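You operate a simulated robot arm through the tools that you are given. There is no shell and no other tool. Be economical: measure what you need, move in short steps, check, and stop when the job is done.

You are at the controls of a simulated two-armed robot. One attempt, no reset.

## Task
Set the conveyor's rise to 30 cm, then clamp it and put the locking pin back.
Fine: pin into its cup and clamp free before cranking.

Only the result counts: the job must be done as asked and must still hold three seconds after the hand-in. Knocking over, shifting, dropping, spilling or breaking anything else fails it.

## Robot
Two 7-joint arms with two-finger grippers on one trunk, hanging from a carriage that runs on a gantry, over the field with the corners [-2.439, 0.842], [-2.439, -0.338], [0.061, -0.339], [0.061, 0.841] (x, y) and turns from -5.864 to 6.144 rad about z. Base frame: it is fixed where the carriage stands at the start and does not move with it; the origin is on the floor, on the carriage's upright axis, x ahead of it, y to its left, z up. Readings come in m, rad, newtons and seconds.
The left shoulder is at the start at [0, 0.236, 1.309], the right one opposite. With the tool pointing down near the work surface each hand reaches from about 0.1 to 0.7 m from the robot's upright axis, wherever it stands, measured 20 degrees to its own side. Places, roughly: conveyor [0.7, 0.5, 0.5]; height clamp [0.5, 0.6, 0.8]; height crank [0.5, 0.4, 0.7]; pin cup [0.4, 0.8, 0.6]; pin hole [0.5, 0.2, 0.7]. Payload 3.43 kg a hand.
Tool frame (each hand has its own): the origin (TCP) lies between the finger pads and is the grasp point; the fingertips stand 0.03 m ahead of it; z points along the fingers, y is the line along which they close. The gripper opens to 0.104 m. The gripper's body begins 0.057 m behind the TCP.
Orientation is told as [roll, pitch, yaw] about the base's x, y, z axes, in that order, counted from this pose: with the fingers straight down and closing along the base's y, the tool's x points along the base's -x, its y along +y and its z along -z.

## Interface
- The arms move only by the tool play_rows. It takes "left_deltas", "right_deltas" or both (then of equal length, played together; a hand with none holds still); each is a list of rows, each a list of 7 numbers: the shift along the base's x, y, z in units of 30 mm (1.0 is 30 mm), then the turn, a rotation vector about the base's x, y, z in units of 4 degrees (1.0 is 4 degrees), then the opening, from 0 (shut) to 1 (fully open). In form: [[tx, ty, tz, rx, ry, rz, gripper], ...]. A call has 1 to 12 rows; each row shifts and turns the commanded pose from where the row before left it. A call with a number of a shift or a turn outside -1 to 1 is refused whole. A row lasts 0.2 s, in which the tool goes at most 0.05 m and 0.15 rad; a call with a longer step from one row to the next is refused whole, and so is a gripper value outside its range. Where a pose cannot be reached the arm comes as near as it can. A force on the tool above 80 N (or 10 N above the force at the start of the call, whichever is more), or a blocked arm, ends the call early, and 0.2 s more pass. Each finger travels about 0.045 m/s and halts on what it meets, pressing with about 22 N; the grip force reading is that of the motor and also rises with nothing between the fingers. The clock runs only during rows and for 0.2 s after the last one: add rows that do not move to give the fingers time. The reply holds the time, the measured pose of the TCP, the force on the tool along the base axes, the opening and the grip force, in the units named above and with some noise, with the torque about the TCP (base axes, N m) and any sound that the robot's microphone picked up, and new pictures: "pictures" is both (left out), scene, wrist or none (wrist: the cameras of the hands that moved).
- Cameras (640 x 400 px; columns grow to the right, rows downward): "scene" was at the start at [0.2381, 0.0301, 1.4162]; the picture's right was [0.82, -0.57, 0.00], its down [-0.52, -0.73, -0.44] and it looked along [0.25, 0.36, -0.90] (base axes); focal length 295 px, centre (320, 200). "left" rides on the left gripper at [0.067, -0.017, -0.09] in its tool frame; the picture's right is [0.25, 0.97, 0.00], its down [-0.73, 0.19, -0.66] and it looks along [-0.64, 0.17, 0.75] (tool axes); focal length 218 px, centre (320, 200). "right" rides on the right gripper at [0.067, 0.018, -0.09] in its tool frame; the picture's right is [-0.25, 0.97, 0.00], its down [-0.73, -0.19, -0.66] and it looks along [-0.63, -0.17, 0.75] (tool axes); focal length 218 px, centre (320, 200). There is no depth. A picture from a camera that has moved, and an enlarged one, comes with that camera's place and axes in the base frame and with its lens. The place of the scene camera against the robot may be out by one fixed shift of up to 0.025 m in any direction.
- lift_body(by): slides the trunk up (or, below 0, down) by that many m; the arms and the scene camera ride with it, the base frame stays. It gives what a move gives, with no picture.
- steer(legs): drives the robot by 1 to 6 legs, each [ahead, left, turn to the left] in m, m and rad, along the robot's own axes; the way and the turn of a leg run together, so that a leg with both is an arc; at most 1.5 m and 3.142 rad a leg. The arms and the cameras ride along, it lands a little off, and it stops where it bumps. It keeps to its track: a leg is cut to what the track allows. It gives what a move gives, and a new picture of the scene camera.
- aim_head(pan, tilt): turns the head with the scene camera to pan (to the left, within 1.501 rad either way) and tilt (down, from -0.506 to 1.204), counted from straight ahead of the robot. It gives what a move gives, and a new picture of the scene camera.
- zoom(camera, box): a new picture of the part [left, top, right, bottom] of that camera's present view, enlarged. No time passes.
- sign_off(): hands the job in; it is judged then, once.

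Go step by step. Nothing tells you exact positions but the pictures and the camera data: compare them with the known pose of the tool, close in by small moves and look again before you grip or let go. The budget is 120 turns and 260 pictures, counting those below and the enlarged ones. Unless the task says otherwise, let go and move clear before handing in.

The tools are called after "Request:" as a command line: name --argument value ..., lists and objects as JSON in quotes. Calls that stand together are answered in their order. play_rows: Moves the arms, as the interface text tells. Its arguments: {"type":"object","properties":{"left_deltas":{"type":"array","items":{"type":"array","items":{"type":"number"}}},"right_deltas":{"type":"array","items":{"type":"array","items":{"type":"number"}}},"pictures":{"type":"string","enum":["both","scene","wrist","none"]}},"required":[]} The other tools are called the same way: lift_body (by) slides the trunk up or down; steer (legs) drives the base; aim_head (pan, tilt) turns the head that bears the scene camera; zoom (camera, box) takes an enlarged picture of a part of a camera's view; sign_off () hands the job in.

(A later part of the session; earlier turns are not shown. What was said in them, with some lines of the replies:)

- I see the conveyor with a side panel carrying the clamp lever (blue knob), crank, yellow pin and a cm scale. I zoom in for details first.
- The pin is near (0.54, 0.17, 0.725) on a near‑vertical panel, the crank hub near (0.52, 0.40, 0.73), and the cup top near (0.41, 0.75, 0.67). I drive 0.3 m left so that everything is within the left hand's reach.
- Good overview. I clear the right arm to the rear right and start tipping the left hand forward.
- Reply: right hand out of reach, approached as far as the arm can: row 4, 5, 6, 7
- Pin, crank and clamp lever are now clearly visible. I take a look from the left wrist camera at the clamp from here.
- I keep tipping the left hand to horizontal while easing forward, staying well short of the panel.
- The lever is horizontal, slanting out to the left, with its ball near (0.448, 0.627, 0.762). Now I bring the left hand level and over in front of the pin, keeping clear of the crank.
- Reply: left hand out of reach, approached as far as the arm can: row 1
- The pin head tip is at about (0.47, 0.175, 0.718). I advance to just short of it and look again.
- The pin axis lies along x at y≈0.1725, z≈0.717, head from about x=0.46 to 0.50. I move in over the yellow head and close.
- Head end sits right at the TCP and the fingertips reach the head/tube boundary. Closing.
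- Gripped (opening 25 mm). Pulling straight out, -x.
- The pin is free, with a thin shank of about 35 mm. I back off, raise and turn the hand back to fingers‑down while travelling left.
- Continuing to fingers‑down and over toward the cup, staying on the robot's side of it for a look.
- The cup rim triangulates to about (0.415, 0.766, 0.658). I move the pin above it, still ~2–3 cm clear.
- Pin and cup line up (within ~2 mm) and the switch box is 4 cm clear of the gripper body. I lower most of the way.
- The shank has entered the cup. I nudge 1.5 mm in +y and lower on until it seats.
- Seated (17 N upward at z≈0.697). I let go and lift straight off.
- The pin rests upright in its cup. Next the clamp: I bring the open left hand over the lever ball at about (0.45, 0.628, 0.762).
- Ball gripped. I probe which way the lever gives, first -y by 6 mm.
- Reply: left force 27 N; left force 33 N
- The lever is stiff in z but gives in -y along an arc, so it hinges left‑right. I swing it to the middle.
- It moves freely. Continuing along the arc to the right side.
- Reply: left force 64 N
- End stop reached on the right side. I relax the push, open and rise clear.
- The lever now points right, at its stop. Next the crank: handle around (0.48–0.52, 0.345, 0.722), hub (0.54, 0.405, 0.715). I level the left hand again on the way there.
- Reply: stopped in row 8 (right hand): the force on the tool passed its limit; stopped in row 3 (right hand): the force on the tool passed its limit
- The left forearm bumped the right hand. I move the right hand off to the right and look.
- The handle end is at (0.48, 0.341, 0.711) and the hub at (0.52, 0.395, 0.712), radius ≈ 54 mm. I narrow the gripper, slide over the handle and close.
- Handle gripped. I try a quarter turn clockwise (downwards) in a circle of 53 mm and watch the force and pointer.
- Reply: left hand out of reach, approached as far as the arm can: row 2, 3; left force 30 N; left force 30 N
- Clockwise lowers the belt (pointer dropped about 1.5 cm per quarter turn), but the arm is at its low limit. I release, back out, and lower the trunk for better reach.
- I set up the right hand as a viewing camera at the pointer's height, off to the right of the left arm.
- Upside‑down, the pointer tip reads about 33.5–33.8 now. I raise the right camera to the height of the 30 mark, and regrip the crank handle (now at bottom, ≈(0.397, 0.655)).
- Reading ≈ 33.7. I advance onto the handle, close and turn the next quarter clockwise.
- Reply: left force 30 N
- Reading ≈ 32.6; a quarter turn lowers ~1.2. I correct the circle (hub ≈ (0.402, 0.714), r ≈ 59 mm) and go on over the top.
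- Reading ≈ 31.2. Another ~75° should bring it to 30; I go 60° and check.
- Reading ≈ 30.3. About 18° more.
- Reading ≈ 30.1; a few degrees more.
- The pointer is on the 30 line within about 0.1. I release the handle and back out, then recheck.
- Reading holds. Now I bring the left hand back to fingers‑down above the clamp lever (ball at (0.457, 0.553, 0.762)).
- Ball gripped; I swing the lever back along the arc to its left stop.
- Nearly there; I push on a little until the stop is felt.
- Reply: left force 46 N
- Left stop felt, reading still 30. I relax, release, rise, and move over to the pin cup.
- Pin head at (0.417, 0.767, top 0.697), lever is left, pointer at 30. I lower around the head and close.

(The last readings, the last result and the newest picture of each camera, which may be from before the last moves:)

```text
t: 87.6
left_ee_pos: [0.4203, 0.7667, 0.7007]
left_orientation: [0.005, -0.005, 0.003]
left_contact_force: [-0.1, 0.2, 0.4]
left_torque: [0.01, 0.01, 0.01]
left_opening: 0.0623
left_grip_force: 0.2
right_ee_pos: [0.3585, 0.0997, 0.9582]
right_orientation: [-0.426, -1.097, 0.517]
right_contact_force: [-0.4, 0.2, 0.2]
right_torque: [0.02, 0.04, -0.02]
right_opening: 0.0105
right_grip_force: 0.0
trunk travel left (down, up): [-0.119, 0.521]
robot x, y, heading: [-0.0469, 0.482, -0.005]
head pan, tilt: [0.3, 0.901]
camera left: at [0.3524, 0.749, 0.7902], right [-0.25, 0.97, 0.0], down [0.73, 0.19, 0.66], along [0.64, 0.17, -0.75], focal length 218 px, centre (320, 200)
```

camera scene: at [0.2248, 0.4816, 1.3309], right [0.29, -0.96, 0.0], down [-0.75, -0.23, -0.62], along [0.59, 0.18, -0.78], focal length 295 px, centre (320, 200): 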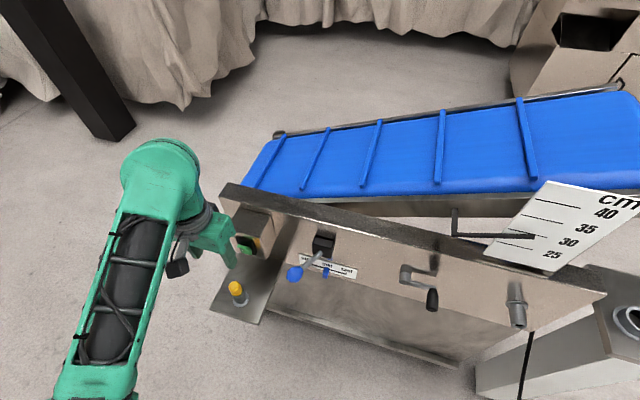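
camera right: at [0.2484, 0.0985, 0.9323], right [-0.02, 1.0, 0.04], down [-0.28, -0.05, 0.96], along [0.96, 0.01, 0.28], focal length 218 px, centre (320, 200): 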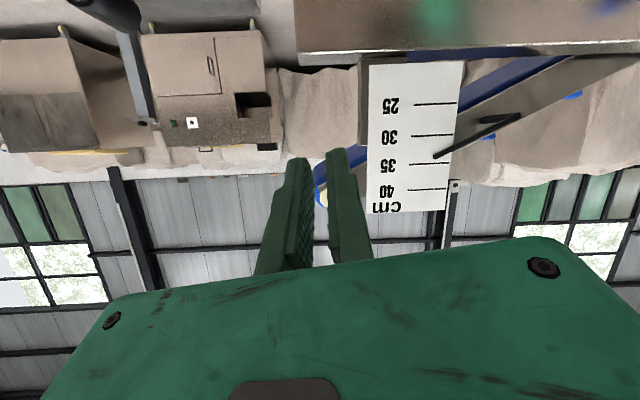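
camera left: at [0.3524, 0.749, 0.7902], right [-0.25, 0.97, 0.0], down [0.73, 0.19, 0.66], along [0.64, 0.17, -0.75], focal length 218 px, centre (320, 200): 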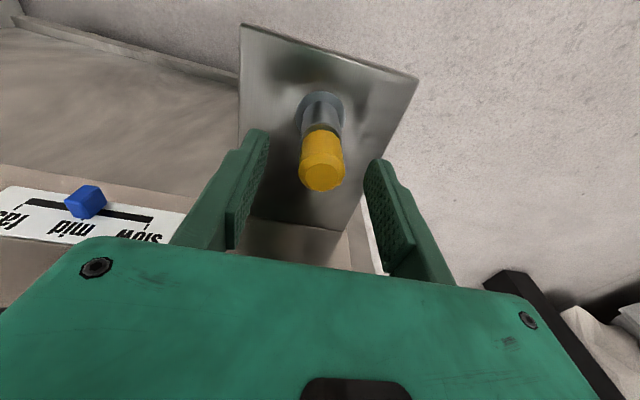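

Request:
play_rows --left_deltas '[[-0.1, 0.02, -0.1, 0, 0, 0, 0.6], [0, 0, 0, 0, 0, 0, 0.2], [0, 0, 0, 0, 0, 0, 0], [0, 0, 0, 0, 0, 0, 0], [0, 0, 0, 0, 0, 0, 0], [0, 0, 0, 0, 0, 0, 0]]' --pictures "wrist"

```text
t: 89.0
left_ee_pos: [0.4146, 0.7674, 0.699]
left_orientation: [0.004, -0.002, 0.003]
left_contact_force: [-0.6, 0.0, 0.6]
left_torque: [0.03, 0.01, -0.03]
left_opening: 0.025
left_grip_force: 21.6
right_ee_pos: [0.3579, 0.0987, 0.959]
right_orientation: [-0.425, -1.096, 0.517]
right_contact_force: [-0.5, -0.3, -0.6]
right_torque: [0.0, -0.01, -0.04]
right_opening: 0.0106
right_grip_force: 0.0
trunk travel left (down, up): [-0.119, 0.521]
robot x, y, heading: [-0.0462, 0.4794, -0.003]
head pan, tilt: [0.3, 0.901]
camera left: at [0.3488, 0.7498, 0.7873], right [-0.25, 0.97, 0.0], down [0.73, 0.19, 0.66], along [0.64, 0.17, -0.75], focal length 218 px, centre (320, 200)
```

left: 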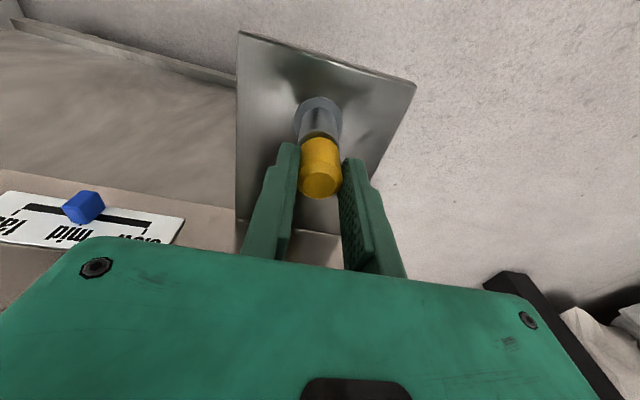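

Gripped as before. I lift the pin straight out of the cup and back away.

Request:
play_rows --left_deltas '[[0, 0, 0.4, 0, 0, 0, 0], [0, 0, 0.6, 0, 0, 0, 0], [0, 0, 0.8, 0, 0, 0, 0], [0, 0, 1, 0, 0, 0, 0], [0, 0, 1, 0, 0, 0, 0], [0, 0, 1, 0, 0, 0, 0], [-1, 0, 0, 0, 0, 0, 0], [-1, 0, 0, 0, 0, 0, 0], [-1, 0, 0, 0, 0, 0, 0], [0, -1, 0, 0, 0, 0, 0], [0, -1, 0, 0, 0, 0, 0]]' --pictures "wrist"

Request:
steer --legs '[[0, -0.18, 0]]'

```text
t: 91.4
left_ee_pos: [0.3256, 0.7065, 0.8423]
left_orientation: [0.004, -0.002, 0.002]
left_contact_force: [-2.0, 0.3, 0.1]
left_torque: [0.02, 0.01, 0.02]
left_opening: 0.0251
left_grip_force: 22.0
right_ee_pos: [0.3598, 0.0995, 0.958]
right_orientation: [-0.427, -1.096, 0.515]
right_contact_force: [-0.6, -0.4, 0.7]
right_torque: [0.0, -0.02, 0.01]
right_opening: 0.0106
right_grip_force: 0.0
trunk travel left (down, up): [-0.119, 0.521]
robot x, y, heading: [-0.054, 0.4822, -0.005]
head pan, tilt: [0.3, 0.901]
camera left: at [0.2579, 0.688, 0.9306], right [-0.26, 0.97, 0.0], down [0.73, 0.19, 0.66], along [0.64, 0.17, -0.75], focal length 218 px, centre (320, 200)
```

left: 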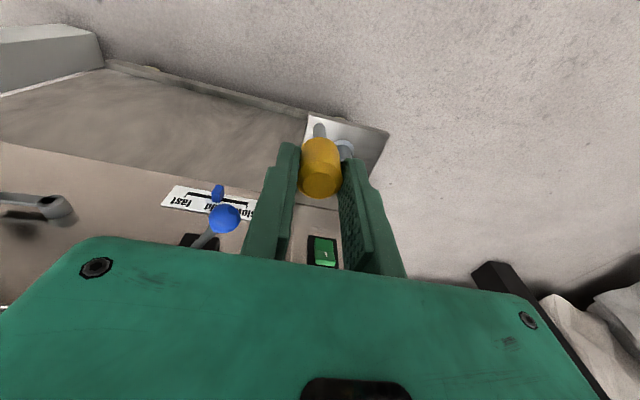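

```text
t: 92.9
left_ee_pos: [0.3264, 0.5284, 0.8408]
left_orientation: [0.005, -0.002, 0.001]
left_contact_force: [-0.8, -0.2, -0.4]
left_torque: [0.03, 0.0, 0.03]
left_opening: 0.0253
left_grip_force: 21.6
right_ee_pos: [0.3578, -0.0773, 0.9583]
right_orientation: [-0.428, -1.095, 0.516]
right_contact_force: [-0.2, 0.1, -0.5]
right_torque: [-0.02, 0.0, 0.05]
right_opening: 0.0104
right_grip_force: 0.1
trunk travel left (down, up): [-0.119, 0.521]
robot x, y, heading: [-0.0487, 0.3068, -0.007]
head pan, tilt: [0.3, 0.901]
camera scene: at [0.2239, 0.3049, 1.3308], right [0.29, -0.96, 0.0], down [-0.75, -0.23, -0.62], along [0.59, 0.18, -0.78], focal length 295 px, centre (320, 200)
```

scene: 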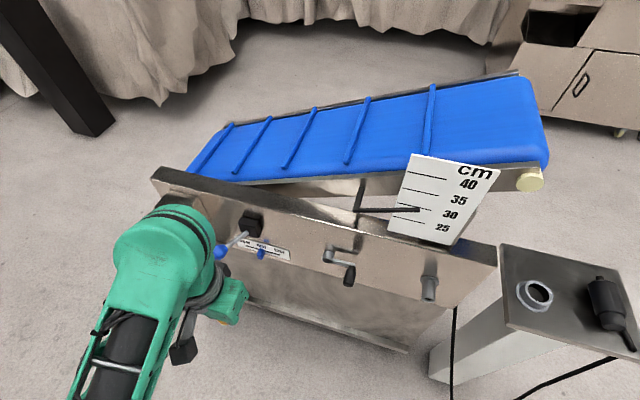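

Now the hand goes level again and over in front of the hole.

Request:
play_rows --left_deltas '[[-0.5, -1, 0, 0, -1, 0, 0], [-0.5, -1, 0, 0, -1, 0, 0], [0, -1, 0, 0, -1, 0, 0], [0, -1, 0, 0, -1, 0, 0], [0, -1, 0, 0, -1, 0, 0], [0, -1, 0, 0, -1, 0, 0], [0, -1, 0, 0, -1, 0, 0], [0, -1, 0, 0, -1, 0, 0], [0, -1, 0, 0, -1, 0, 0], [0, -1, 0, 0, -1, 0, 0], [0, -1, 0, 0, -1, 0, 0], [0, -0.9, 0, 0, -1, 0, 0]]' --pictures "none"

Request:
play_rows --left_deltas '[[0, 0, -0.4, 0, -1, 0, 0], [0, 0, -0.4, 0, -1, 0, 0], [0, 0, -0.4, 0, -1, 0, 0], [0, 0, -0.4, 0, -1, 0, 0], [0, 0, -0.4, 0, -1, 0, 0], [0, 0, -0.4, 0, -1, 0, 0], [0, 0, -0.4, 0, -1, 0, 0], [0, 0, -0.4, 0, -1, 0, 0], [0, 0, -0.4, 0, -1, 0, 0], [0, 0, -0.4, 0, -1, 0, 0], [0, 0, 0, 0, -0.5, 0, 0]]' --pictures "both"

```text
t: 95.5
left_ee_pos: [0.2959, 0.1707, 0.843]
left_orientation: [0.004, -0.843, 0.002]
left_contact_force: [0.0, -0.3, -0.7]
left_torque: [0.03, 0.01, 0.01]
left_opening: 0.0252
left_grip_force: 22.0
right_ee_pos: [0.3571, -0.0771, 0.9577]
right_orientation: [-0.428, -1.096, 0.516]
right_contact_force: [0.4, 0.7, 0.6]
right_torque: [-0.01, 0.0, 0.0]
right_opening: 0.0103
right_grip_force: 0.1
trunk travel left (down, up): [-0.119, 0.521]
robot x, y, heading: [-0.0551, 0.3074, -0.005]
head pan, tilt: [0.3, 0.901]
```

```text
t: 97.9
left_ee_pos: [0.2956, 0.1729, 0.7217]
left_orientation: [-2.811, -1.568, 2.815]
left_contact_force: [-0.1, 0.0, -0.5]
left_torque: [0.02, 0.03, 0.0]
left_opening: 0.0251
left_grip_force: 21.5
right_ee_pos: [0.358, -0.0761, 0.958]
right_orientation: [-0.426, -1.095, 0.515]
right_contact_force: [0.7, 0.3, -0.2]
right_torque: [0.0, 0.02, 0.01]
right_opening: 0.0103
right_grip_force: 0.0
trunk travel left (down, up): [-0.119, 0.521]
robot x, y, heading: [-0.0524, 0.302, -0.007]
head pan, tilt: [0.3, 0.901]
camera scene: at [0.2239, 0.3053, 1.3308], right [0.29, -0.96, 0.0], down [-0.75, -0.23, -0.62], along [0.59, 0.18, -0.78], focal length 295 px, centre (320, 200)
camera left: at [0.2064, 0.1548, 0.6537], right [0.0, 0.97, -0.25], down [-0.66, 0.19, 0.73], along [0.75, 0.17, 0.64], focal length 218 px, centre (320, 200)
```

scene: 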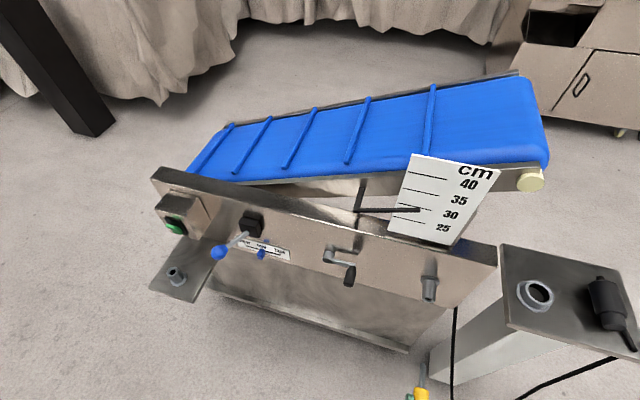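
left: 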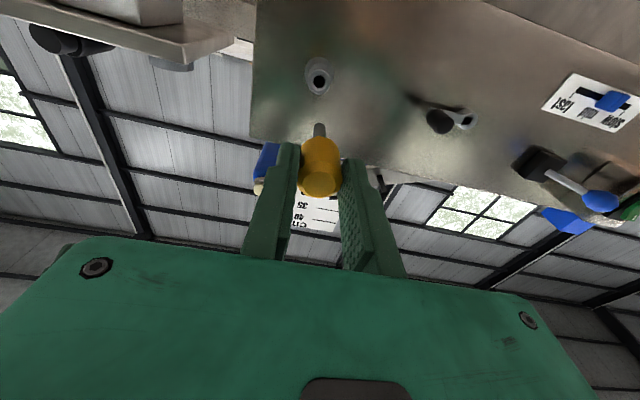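

I advance to just before the hole and look.

Request:
play_rows --left_deltas '[[0.9, -0.03, -0.15, 0, 0, 0, 0], [0.9, 0, 0, 0, 0, 0, 0], [0.9, 0, 0, 0, 0, 0, 0], [0.7, 0, 0, 0, 0, 0, 0], [0, 0, 0, 0, 0, 0, 0]]' --pictures "wrist"

Request:
zoom --camera "left" --box '[240, 40, 400, 140]'

Request:
zoom --camera "scene" --box '[360, 260, 520, 360]'

```text
t: 99.1
left_ee_pos: [0.3982, 0.171, 0.7181]
left_orientation: [-3.096, -1.568, 3.102]
left_contact_force: [-0.6, -0.6, -1.6]
left_torque: [-0.01, 0.02, -0.01]
left_opening: 0.0251
left_grip_force: 21.9
right_ee_pos: [0.3574, -0.0759, 0.9579]
right_orientation: [-0.427, -1.096, 0.512]
right_contact_force: [-0.5, -0.2, -0.2]
right_torque: [0.0, 0.0, 0.02]
right_opening: 0.0105
right_grip_force: 0.0
trunk travel left (down, up): [-0.119, 0.521]
robot x, y, heading: [-0.0527, 0.309, -0.004]
head pan, tilt: [0.3, 0.901]
camera left: at [0.308, 0.1536, 0.6496], right [0.0, 0.97, -0.25], down [-0.66, 0.19, 0.73], along [0.75, 0.17, 0.64], focal length 218 px, centre (320, 200)
```

left: 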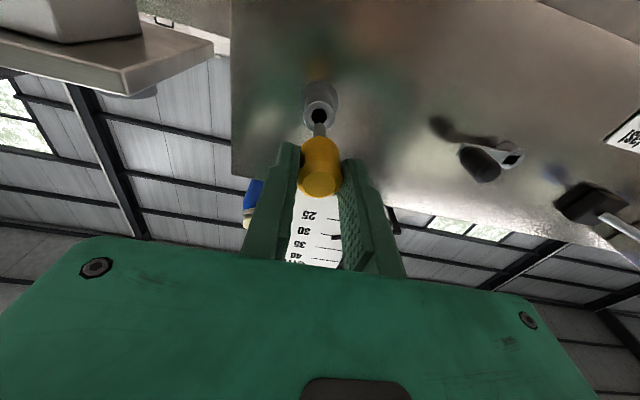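

```text
4.00 times, centred on (320, 90) of left
camera zoom: at [0.308, 0.1536, 0.6496], right [0.0, 0.97, -0.25], down [-0.66, 0.19, 0.73], along [0.75, 0.17, 0.64], focal length 873 px, centre (320, 640)
```

zoom: 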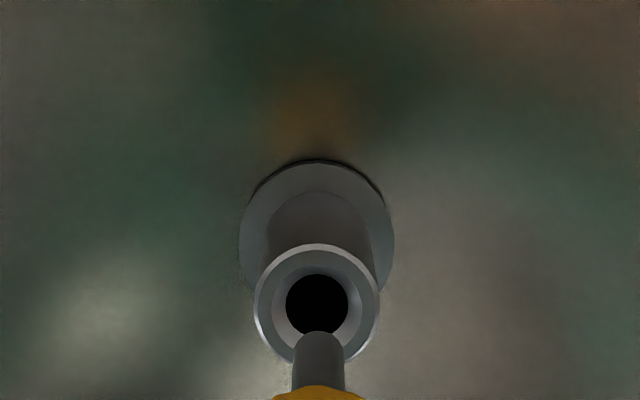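

```text
4.00 times, centred on (440, 310) of scene
camera zoom: at [0.2236, 0.3054, 1.3307], right [0.29, -0.96, 0.0], down [-0.75, -0.23, -0.62], along [0.59, 0.18, -0.78], focal length 1182 px, centre (-160, -240)
```

zoom: 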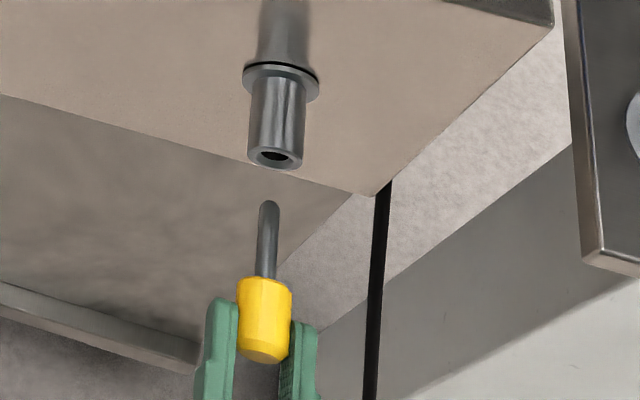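

Both views show the shank lined up with the tube. I advance in small steps, watching the force.

Request:
play_rows --left_deltas '[[0.5, 0, 0, 0, 0, 0, 0], [0.4, 0, 0, 0, 0, 0, 0], [0.3, 0, 0, 0, 0, 0, 0]]' --pictures "none"

Request:
zoom --camera "left" --box '[240, 40, 400, 140]'

Request:
zoom --camera "scene" --box '[360, 260, 520, 360]'

```text
t: 99.9
left_ee_pos: [0.4337, 0.1733, 0.7169]
left_orientation: [-2.876, -1.569, 2.882]
left_contact_force: [-0.4, 0.1, -1.2]
left_torque: [0.0, 0.02, -0.02]
left_opening: 0.0251
left_grip_force: 22.0
right_ee_pos: [0.3584, -0.0766, 0.9578]
right_orientation: [-0.426, -1.097, 0.516]
right_contact_force: [0.1, -0.3, -0.2]
right_torque: [0.02, -0.02, 0.0]
right_opening: 0.0102
right_grip_force: 0.1
trunk travel left (down, up): [-0.119, 0.521]
robot x, y, heading: [-0.0466, 0.3059, 0.002]
head pan, tilt: [0.3, 0.901]
```

```text
4.00 times, centred on (320, 90) of left
camera zoom: at [0.3445, 0.1551, 0.6491], right [0.0, 0.97, -0.25], down [-0.66, 0.19, 0.73], along [0.75, 0.17, 0.64], focal length 873 px, centre (320, 640)
```

zoom: 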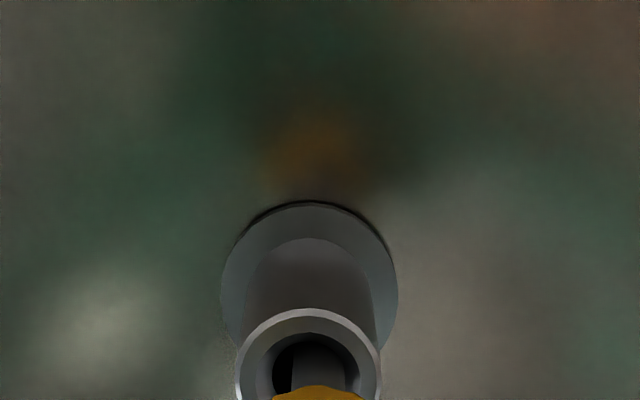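

```text
4.00 times, centred on (440, 310) of scene
camera zoom: at [0.2242, 0.3051, 1.3309], right [0.29, -0.96, 0.0], down [-0.75, -0.23, -0.62], along [0.59, 0.18, -0.78], focal length 1182 px, centre (-160, -240)
```

zoom: 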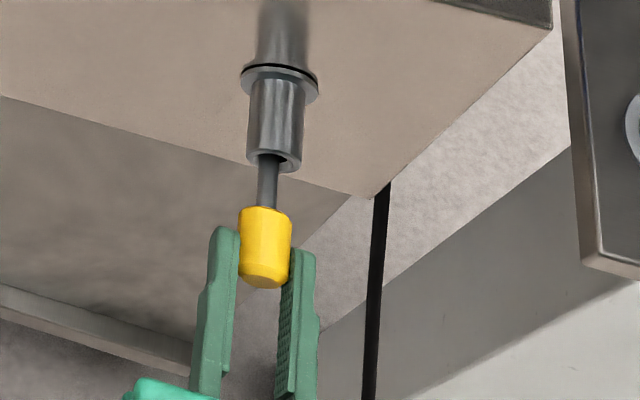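

The shank has entered, ~2 mm toward +y. I correct and push in.

Request:
play_rows --left_deltas '[[0.1, -0.07, 0, 0, 0, 0, 0], [0.3, 0, 0, 0, 0, 0, 0], [0.3, 0, 0, 0, 0, 0, 0], [0.2, 0, 0, 0, 0, 0, 0]]' --pictures "none"

Request:
zoom --camera "scene" --box '[360, 260, 520, 360]'

```text
t: 100.9
left_ee_pos: [0.4593, 0.1696, 0.7171]
left_orientation: [-2.911, -1.568, 2.916]
left_contact_force: [-2.6, -0.3, 1.2]
left_torque: [0.01, -0.09, 0.0]
left_opening: 0.0251
left_grip_force: 21.9
right_ee_pos: [0.3571, -0.0762, 0.9574]
right_orientation: [-0.427, -1.096, 0.514]
right_contact_force: [0.5, -0.4, 0.8]
right_torque: [0.0, 0.01, -0.01]
right_opening: 0.0105
right_grip_force: 0.0
trunk travel left (down, up): [-0.119, 0.521]
robot x, y, heading: [-0.0469, 0.3063, -0.003]
head pan, tilt: [0.3, 0.901]
```

```text
4.00 times, centred on (440, 310) of scene
camera zoom: at [0.2236, 0.3053, 1.3308], right [0.29, -0.96, 0.0], down [-0.75, -0.23, -0.62], along [0.59, 0.18, -0.78], focal length 1182 px, centre (-160, -240)
```

zoom: 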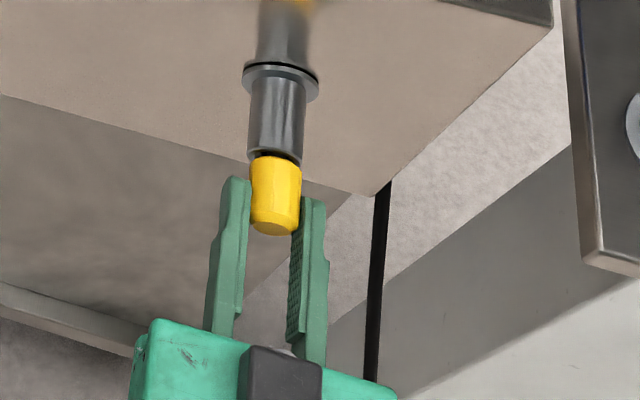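

Request:
play_rows --left_deltas '[[0.12, 0, 0, 0, 0, 0, 0], [0.12, 0, 0, 0, 0, 0, 0], [0, 0, 0, 0, 0, 0, 0]]' --pictures "none"

Request:
zoom --camera "scene" --box '[360, 260, 520, 360]'

```text
t: 101.7
left_ee_pos: [0.4638, 0.1702, 0.7161]
left_orientation: [-2.476, -1.571, 2.479]
left_contact_force: [-16.2, 1.2, 4.5]
left_torque: [0.01, -0.21, 0.08]
left_opening: 0.0251
left_grip_force: 21.9
right_ee_pos: [0.3551, -0.0769, 0.9574]
right_orientation: [-0.42, -1.095, 0.512]
right_contact_force: [0.3, 0.0, -0.7]
right_torque: [0.01, 0.01, 0.01]
right_opening: 0.0103
right_grip_force: 0.1
trunk travel left (down, up): [-0.119, 0.521]
robot x, y, heading: [-0.0518, 0.3052, -0.009]
head pan, tilt: [0.3, 0.901]
```

```text
4.00 times, centred on (440, 310) of scene
camera zoom: at [0.2217, 0.3053, 1.3302], right [0.29, -0.96, 0.0], down [-0.75, -0.23, -0.62], along [0.59, 0.18, -0.79], focal length 1182 px, centre (-160, -240)
```

zoom: 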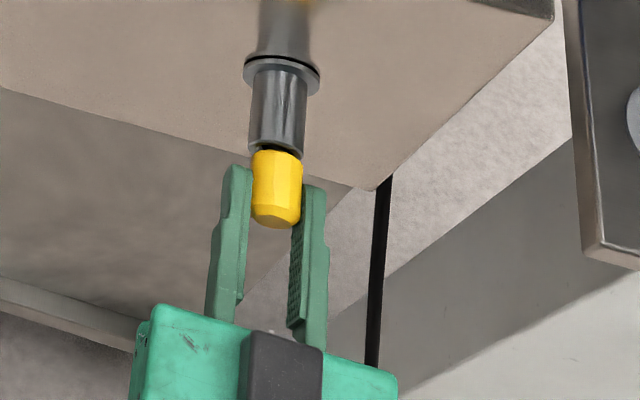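

Seated (16 N). One more light push, then release and withdraw.

Request:
play_rows --left_deltas '[[0.1, 0, 0, 0, 0, 0, 0], [0, 0, 0, 0, 0, 0, 0]]' --pictures "none"

Request:
play_rows --left_deltas '[[-0.15, 0, 0, 0, 0, 0, 0.2], [0, 0, 0, 0, 0, 0, 0.6], [0, 0, 0, 0, 0, 0, 0.6], [0, 0, 0, 0, 0, 0, 0.6], [-0.6, 0, 0, 0, 0, 0, 0.6], [-0.9, 0, 0, 0, 0, 0, 0.6], [-0.9, 0, 0, 0, 0, 0, 0.6], [-0.9, 0, 0, 0, 0, 0, 0.6]]' --pictures "both"

Request:
zoom --camera "scene" --box '[360, 260, 520, 360]'

Request:
zoom --camera "scene" --box '[150, 170, 310, 270]'

```text
t: 102.3
left_ee_pos: [0.4659, 0.1706, 0.7155]
left_orientation: [-1.449, -1.571, 1.453]
left_contact_force: [-15.7, -1.8, 3.1]
left_torque: [0.03, -0.11, -0.01]
left_opening: 0.0252
left_grip_force: 21.7
right_ee_pos: [0.3541, -0.0769, 0.9568]
right_orientation: [-0.424, -1.095, 0.513]
right_contact_force: [0.1, 0.3, 0.7]
right_torque: [0.04, -0.03, 0.0]
right_opening: 0.0102
right_grip_force: 0.0
trunk travel left (down, up): [-0.119, 0.521]
robot x, y, heading: [-0.0503, 0.3057, -0.004]
head pan, tilt: [0.3, 0.901]
```

```text
t: 104.1
left_ee_pos: [0.365, 0.1697, 0.7167]
left_orientation: [-2.595, -1.569, 2.601]
left_contact_force: [-0.4, 0.5, 0.4]
left_torque: [-0.01, -0.02, -0.03]
left_opening: 0.0623
left_grip_force: 0.0
right_ee_pos: [0.3574, -0.0755, 0.9583]
right_orientation: [-0.424, -1.096, 0.512]
right_contact_force: [0.5, 0.9, -0.4]
right_torque: [0.0, -0.02, 0.0]
right_opening: 0.0103
right_grip_force: 0.0
trunk travel left (down, up): [-0.119, 0.521]
robot x, y, heading: [-0.0538, 0.3027, -0.009]
head pan, tilt: [0.3, 0.901]
camera scene: at [0.2233, 0.3055, 1.3306], right [0.29, -0.96, 0.0], down [-0.75, -0.23, -0.62], along [0.59, 0.18, -0.78], focal length 295 px, centre (320, 200)
camera left: at [0.2743, 0.1528, 0.6488], right [0.0, 0.97, -0.25], down [-0.66, 0.19, 0.73], along [0.75, 0.17, 0.64], focal length 218 px, centre (320, 200)
```

scene: 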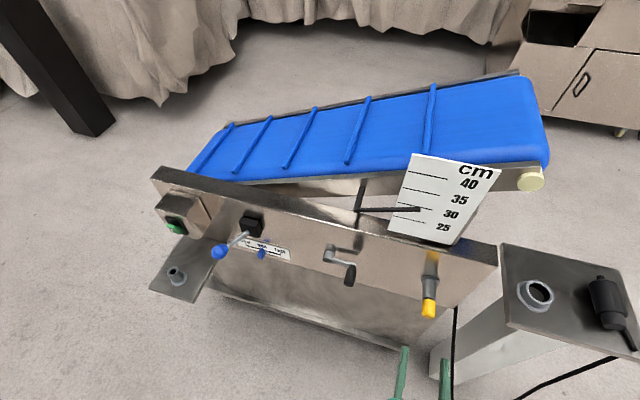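
left: 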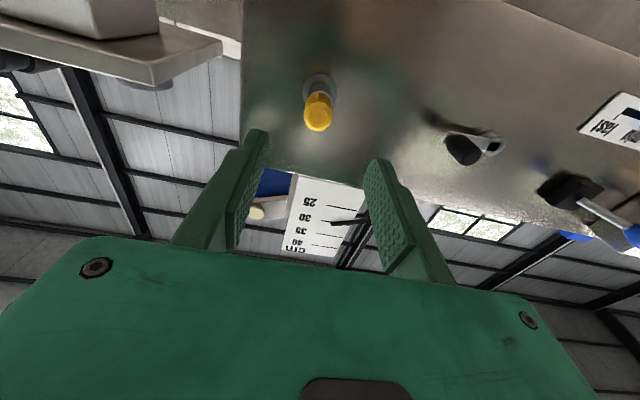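

```text
4.00 times, centred on (440, 310) of scene
camera zoom: at [0.2233, 0.3055, 1.3306], right [0.29, -0.96, 0.0], down [-0.75, -0.23, -0.62], along [0.59, 0.18, -0.78], focal length 1182 px, centre (-160, -240)
```

zoom: 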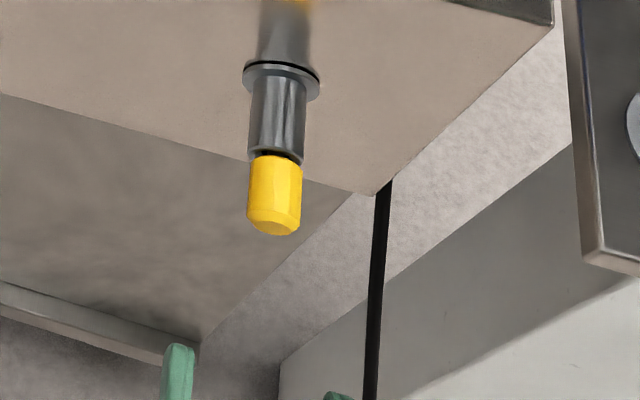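

```text
4.00 times, centred on (230, 220) of scene
camera zoom: at [0.2233, 0.3055, 1.3306], right [0.29, -0.96, 0.0], down [-0.75, -0.23, -0.62], along [0.59, 0.18, -0.78], focal length 1182 px, centre (680, 120)
```

zoom: 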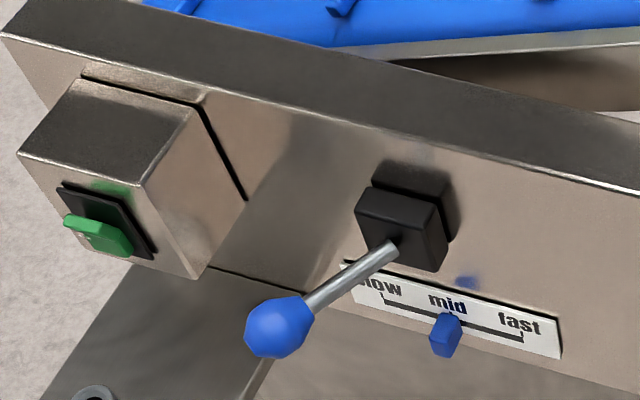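

Request:
zoom --camera "scene" --box '[404, 270, 454, 325]'

Request:
zoom --camera "left" --box '[280, 60, 360, 140]'

```text
7.27 times, centred on (429, 298) of scene
camera zoom: at [0.2233, 0.3055, 1.3306], right [0.29, -0.96, 0.0], down [-0.75, -0.23, -0.62], along [0.59, 0.18, -0.78], focal length 2148 px, centre (-473, -509)
```

zoom: 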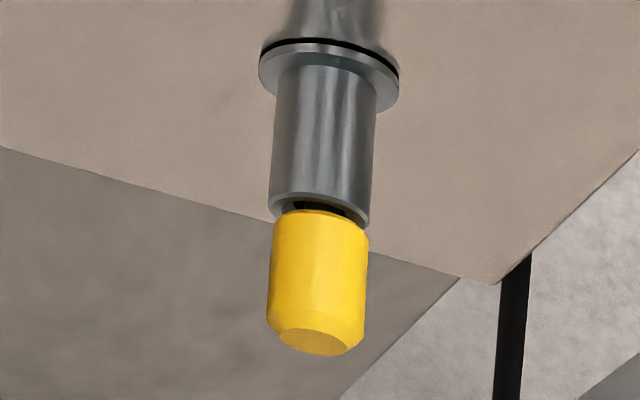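

```text
5.00 times, centred on (320, 100) of left
camera zoom: at [0.2743, 0.1528, 0.6488], right [0.0, 0.97, -0.25], down [-0.66, 0.19, 0.73], along [0.75, 0.17, 0.64], focal length 1091 px, centre (320, 700)
```

zoom: 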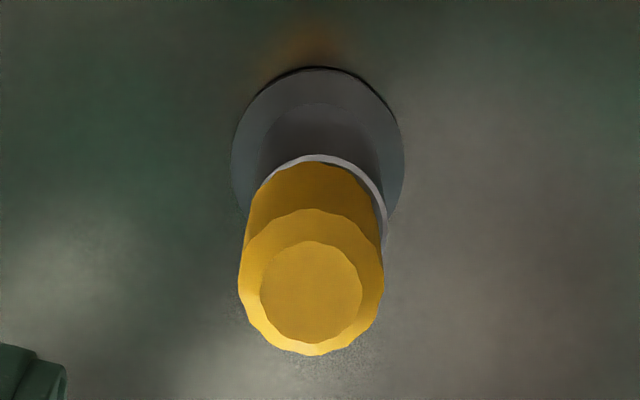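

The head sits slightly proud and drooped. I close the fingers and push the head end square home.

Request:
play_rows --left_deltas '[[0, 0, 0, 0, 0, 0, 0], [0, 0, 0, 0, 0, 0, 0], [0, 0, 0, 0, 0, 0, 0], [0.8, 0, 0, 0, 0, 0, 0], [0.8, 0, 0, 0, 0, 0, 0], [0.3, 0, 0, 0, 0, 0, 0], [0.2, 0, 0, 0, 0, 0, 0], [0.2, 0, 0, 0, 0, 0, 0]]' --pictures "none"

Request:
zoom --camera "scene" --box '[404, 270, 454, 325]'

```text
t: 105.9
left_ee_pos: [0.4358, 0.1708, 0.7171]
left_orientation: [-2.746, -1.57, 2.752]
left_contact_force: [-0.4, 0.6, -0.4]
left_torque: [0.01, -0.01, -0.01]
left_opening: 0.0
left_grip_force: 21.8
right_ee_pos: [0.3578, -0.077, 0.9587]
right_orientation: [-0.426, -1.096, 0.516]
right_contact_force: [-0.5, -0.3, 0.5]
right_torque: [0.01, -0.01, 0.02]
right_opening: 0.0104
right_grip_force: 0.2
trunk travel left (down, up): [-0.119, 0.521]
robot x, y, heading: [-0.0501, 0.3039, -0.006]
head pan, tilt: [0.3, 0.901]
```

```text
7.27 times, centred on (429, 298) of scene
camera zoom: at [0.224, 0.3052, 1.3308], right [0.29, -0.96, 0.0], down [-0.75, -0.23, -0.62], along [0.59, 0.18, -0.78], focal length 2148 px, centre (-473, -509)
```

zoom: 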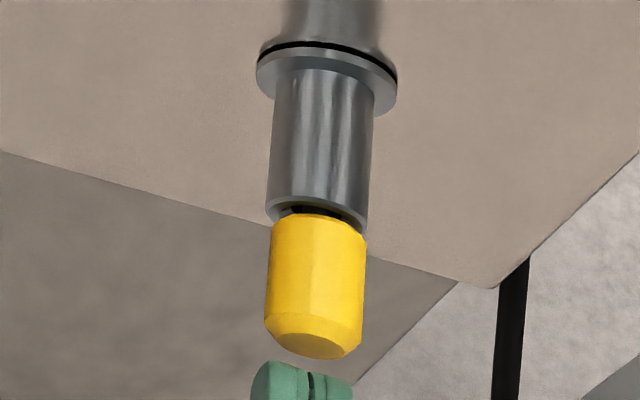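

Request:
play_rows --left_deltas '[[0.2, 0, 0, 0, 0, 0, 0], [0.15, 0, 0, 0, 0, 0, 0], [0.15, 0, 0, 0, 0, 0, 0], [0, 0, 0, 0, 0, 0, 0]]' --pictures "none"

Request:
zoom --camera "scene" --box '[404, 270, 454, 325]'

```text
t: 106.9
left_ee_pos: [0.444, 0.1695, 0.7172]
left_orientation: [-2.938, -1.571, 2.942]
left_contact_force: [-27.8, 3.2, 10.8]
left_torque: [0.03, -0.22, 0.05]
left_opening: 0.0057
left_grip_force: 21.9
right_ee_pos: [0.3508, -0.0768, 0.9571]
right_orientation: [-0.42, -1.093, 0.51]
right_contact_force: [0.2, -1.2, 0.0]
right_torque: [0.0, 0.0, 0.0]
right_opening: 0.0102
right_grip_force: 0.1
trunk travel left (down, up): [-0.119, 0.521]
robot x, y, heading: [-0.0533, 0.3051, -0.005]
head pan, tilt: [0.3, 0.901]
```

```text
7.27 times, centred on (429, 298) of scene
camera zoom: at [0.2199, 0.3055, 1.3298], right [0.29, -0.96, 0.0], down [-0.75, -0.23, -0.62], along [0.59, 0.18, -0.79], focal length 2148 px, centre (-473, -509)
```

zoom: 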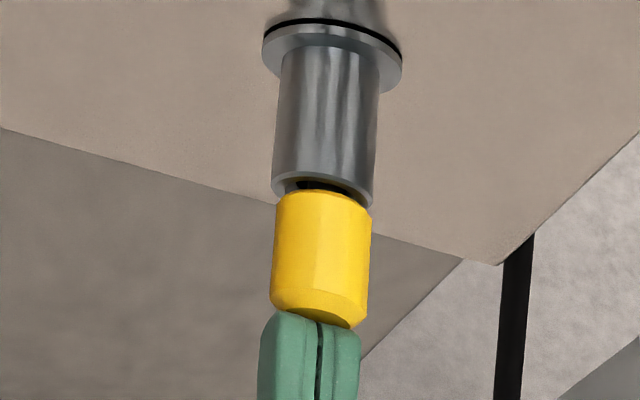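

The push meets a firm stop at 28 N. To check the depth objectively I restore the earlier viewpoint (trunk and hand as before the pull) and compare.

Request:
play_rows --left_deltas '[[-0.5, 0, 0, 0, 0, 0, 0], [-0.9, 0, 0, 0, 0, 0, 0.5], [0, 0, 0, 0, 0, 0, 1], [0, 0, 0, 0, 0, 0, 1]]' --pictures "none"

Request:
lift_body --by 0.1

Request:
play_rows --left_deltas '[[0, 0.1, -0.8, 0, 0, 0, 1], [0, 0.1, -0.8, 0, 0, 0, 1], [0, 0, -0.8, 0, 0, 0, 1], [0, 0, -0.75, 0, 0, 0, 1], [0, 0, 0, 0, 0, 0, 1]]' --pictures "none"

Request:
zoom --camera "left" --box '[200, 0, 460, 165]'

Request:
zoom --camera "scene" --box '[340, 260, 500, 360]'

```text
t: 107.9
left_ee_pos: [0.4078, 0.1698, 0.7164]
left_orientation: [-2.763, -1.568, 2.767]
left_contact_force: [-0.2, -0.2, 0.1]
left_torque: [0.02, 0.01, 0.03]
left_opening: 0.0689
left_grip_force: 0.2
right_ee_pos: [0.3575, -0.0766, 0.9584]
right_orientation: [-0.426, -1.095, 0.513]
right_contact_force: [-0.2, 0.1, -0.1]
right_torque: [-0.01, 0.0, -0.03]
right_opening: 0.0102
right_grip_force: 0.1
trunk travel left (down, up): [-0.119, 0.521]
robot x, y, heading: [-0.0502, 0.3015, -0.003]
head pan, tilt: [0.3, 0.901]
```

```text
t: 109.2
left_ee_pos: [0.4085, 0.1696, 0.8173]
left_orientation: [-2.913, -1.567, 2.918]
left_contact_force: [-0.6, -0.5, -0.9]
left_torque: [0.03, -0.02, -0.01]
left_opening: 0.1038
left_grip_force: 0.1
right_ee_pos: [0.3574, -0.0766, 1.0572]
right_orientation: [-0.426, -1.096, 0.515]
right_contact_force: [0.3, 0.2, 0.1]
right_torque: [-0.02, 0.02, 0.02]
right_opening: 0.0105
right_grip_force: 0.1
trunk travel left (down, up): [-0.219, 0.421]
robot x, y, heading: [-0.0485, 0.3035, -0.002]
head pan, tilt: [0.3, 0.901]
```

```text
t: 110.4
left_ee_pos: [0.4086, 0.1741, 0.7235]
left_orientation: [-2.878, -1.566, 2.882]
left_contact_force: [-0.4, 0.7, 0.2]
left_torque: [0.03, -0.03, 0.0]
left_opening: 0.1038
left_grip_force: 0.1
right_ee_pos: [0.358, -0.0764, 1.0567]
right_orientation: [-0.424, -1.097, 0.513]
right_contact_force: [0.3, -0.1, -0.5]
right_torque: [0.03, 0.01, -0.03]
right_opening: 0.0104
right_grip_force: 0.1
trunk travel left (down, up): [-0.219, 0.421]
robot x, y, heading: [-0.051, 0.3023, -0.006]
head pan, tilt: [0.3, 0.901]
```

```text
2.42 times, centred on (330, 82) of left
camera zoom: at [0.3188, 0.1568, 0.6556], right [0.0, 0.97, -0.25], down [-0.66, 0.19, 0.73], along [0.75, 0.17, 0.64], focal length 529 px, centre (296, 485)
```

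zoom: 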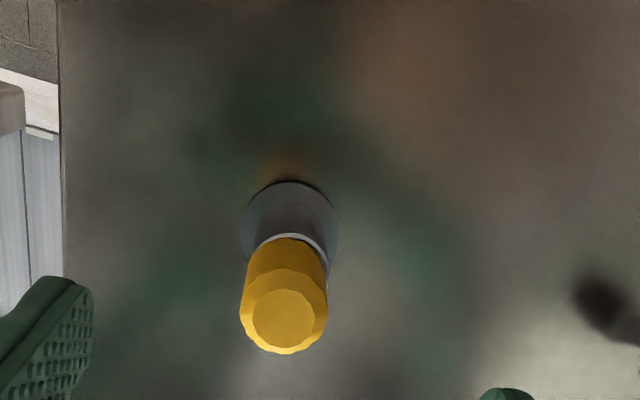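

```text
4.00 times, centred on (420, 310) of scene
camera zoom: at [0.224, 0.3053, 1.4308], right [0.29, -0.96, 0.0], down [-0.75, -0.23, -0.62], along [0.59, 0.18, -0.78], focal length 1182 px, centre (-80, -240)
```

zoom: 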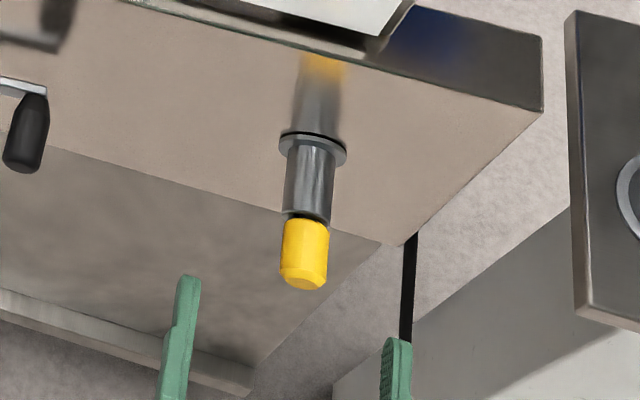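

The depth matches the original picture to about a millimetre, so the pin is home. I withdraw the hand and take a last look at the whole.

Request:
play_rows --left_deltas '[[-0.9, 0, 0, 0, 0, 0, 1], [-0.9, 0, 0, 0, 0, 0, 1], [-0.9, 0, 0, 0, 0, 0, 1], [-0.9, 0, 0, 0, 0, 0, 1]]' --pictures "scene"

Request:
zoom --camera "scene" --box '[320, 185, 480, 285]'

Request:
zoom --camera "right" --box '[320, 20, 640, 220]'

```text
t: 111.4
left_ee_pos: [0.2984, 0.1753, 0.7231]
left_orientation: [-3.003, -1.568, 3.009]
left_contact_force: [0.2, -0.5, 1.4]
left_torque: [0.01, 0.01, -0.05]
left_opening: 0.1039
left_grip_force: 0.0
right_ee_pos: [0.3575, -0.0763, 1.0578]
right_orientation: [-0.426, -1.096, 0.513]
right_contact_force: [-0.2, 0.8, -0.1]
right_torque: [0.0, -0.02, 0.03]
right_opening: 0.0102
right_grip_force: 0.1
trunk travel left (down, up): [-0.219, 0.421]
robot x, y, heading: [-0.0494, 0.3066, -0.002]
head pan, tilt: [0.3, 0.901]
camera scene: at [0.2236, 0.3054, 1.4307], right [0.29, -0.96, 0.0], down [-0.75, -0.23, -0.62], along [0.59, 0.18, -0.78], focal length 295 px, centre (320, 200)
```

scene: 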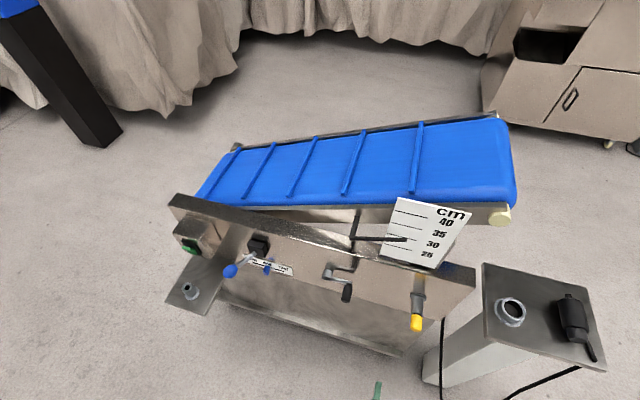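

```text
4.00 times, centred on (400, 235) of scene
camera zoom: at [0.2236, 0.3054, 1.4307], right [0.29, -0.96, 0.0], down [-0.75, -0.23, -0.62], along [0.59, 0.18, -0.78], focal length 1182 px, centre (0, 60)
```

zoom: 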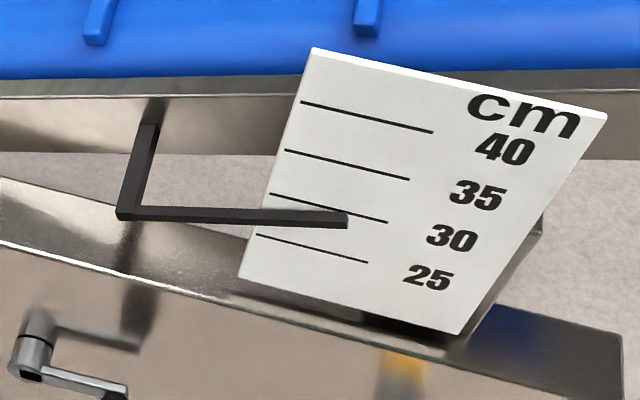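

```text
2.00 times, centred on (480, 120) of right
camera zoom: at [0.2458, -0.077, 1.0318], right [-0.02, 1.0, 0.04], down [-0.28, -0.05, 0.96], along [0.96, 0.01, 0.28], focal length 436 px, centre (0, 360)
```

zoom: 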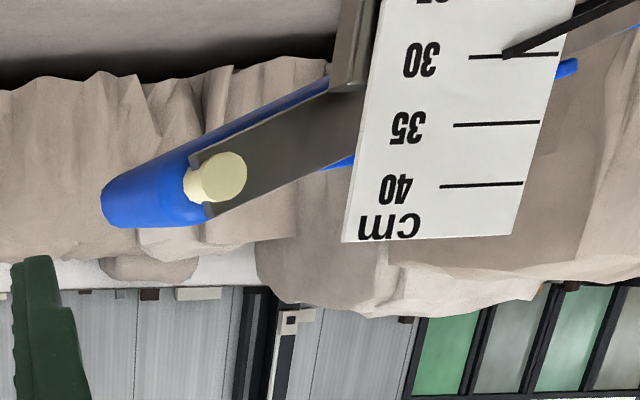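

The pointer stands at 30, the lever is at its left (clamped) stop, the pin is back in its hole, and both hands are clear, so I hand in.

Request:
sign_off

```text
The job is handed in.
```

I set the conveyor's rise to 30 cm, clamped it, put the locking pin back in its hole and handed the job in.

- **Height:** the pointer read 30 to within about 0.1 on a level view. It still read 30 after clamping.
- **Clamp:** the lever is back at its left stop, where it was at the start. I took that side as clamped and the right side, where it stood while I cranked, as free. I did not test the clamp under load.
- **Pin:** it met a firm stop at 28 N. In the pictures its depth matches the original to about 1 mm. The head droops slightly, and it may be up to 1.5 mm less deep than at the start.

While I was turning the left hand towards the crank, its forearm bumped the robot's own right hand. I saw nothing else disturbed.
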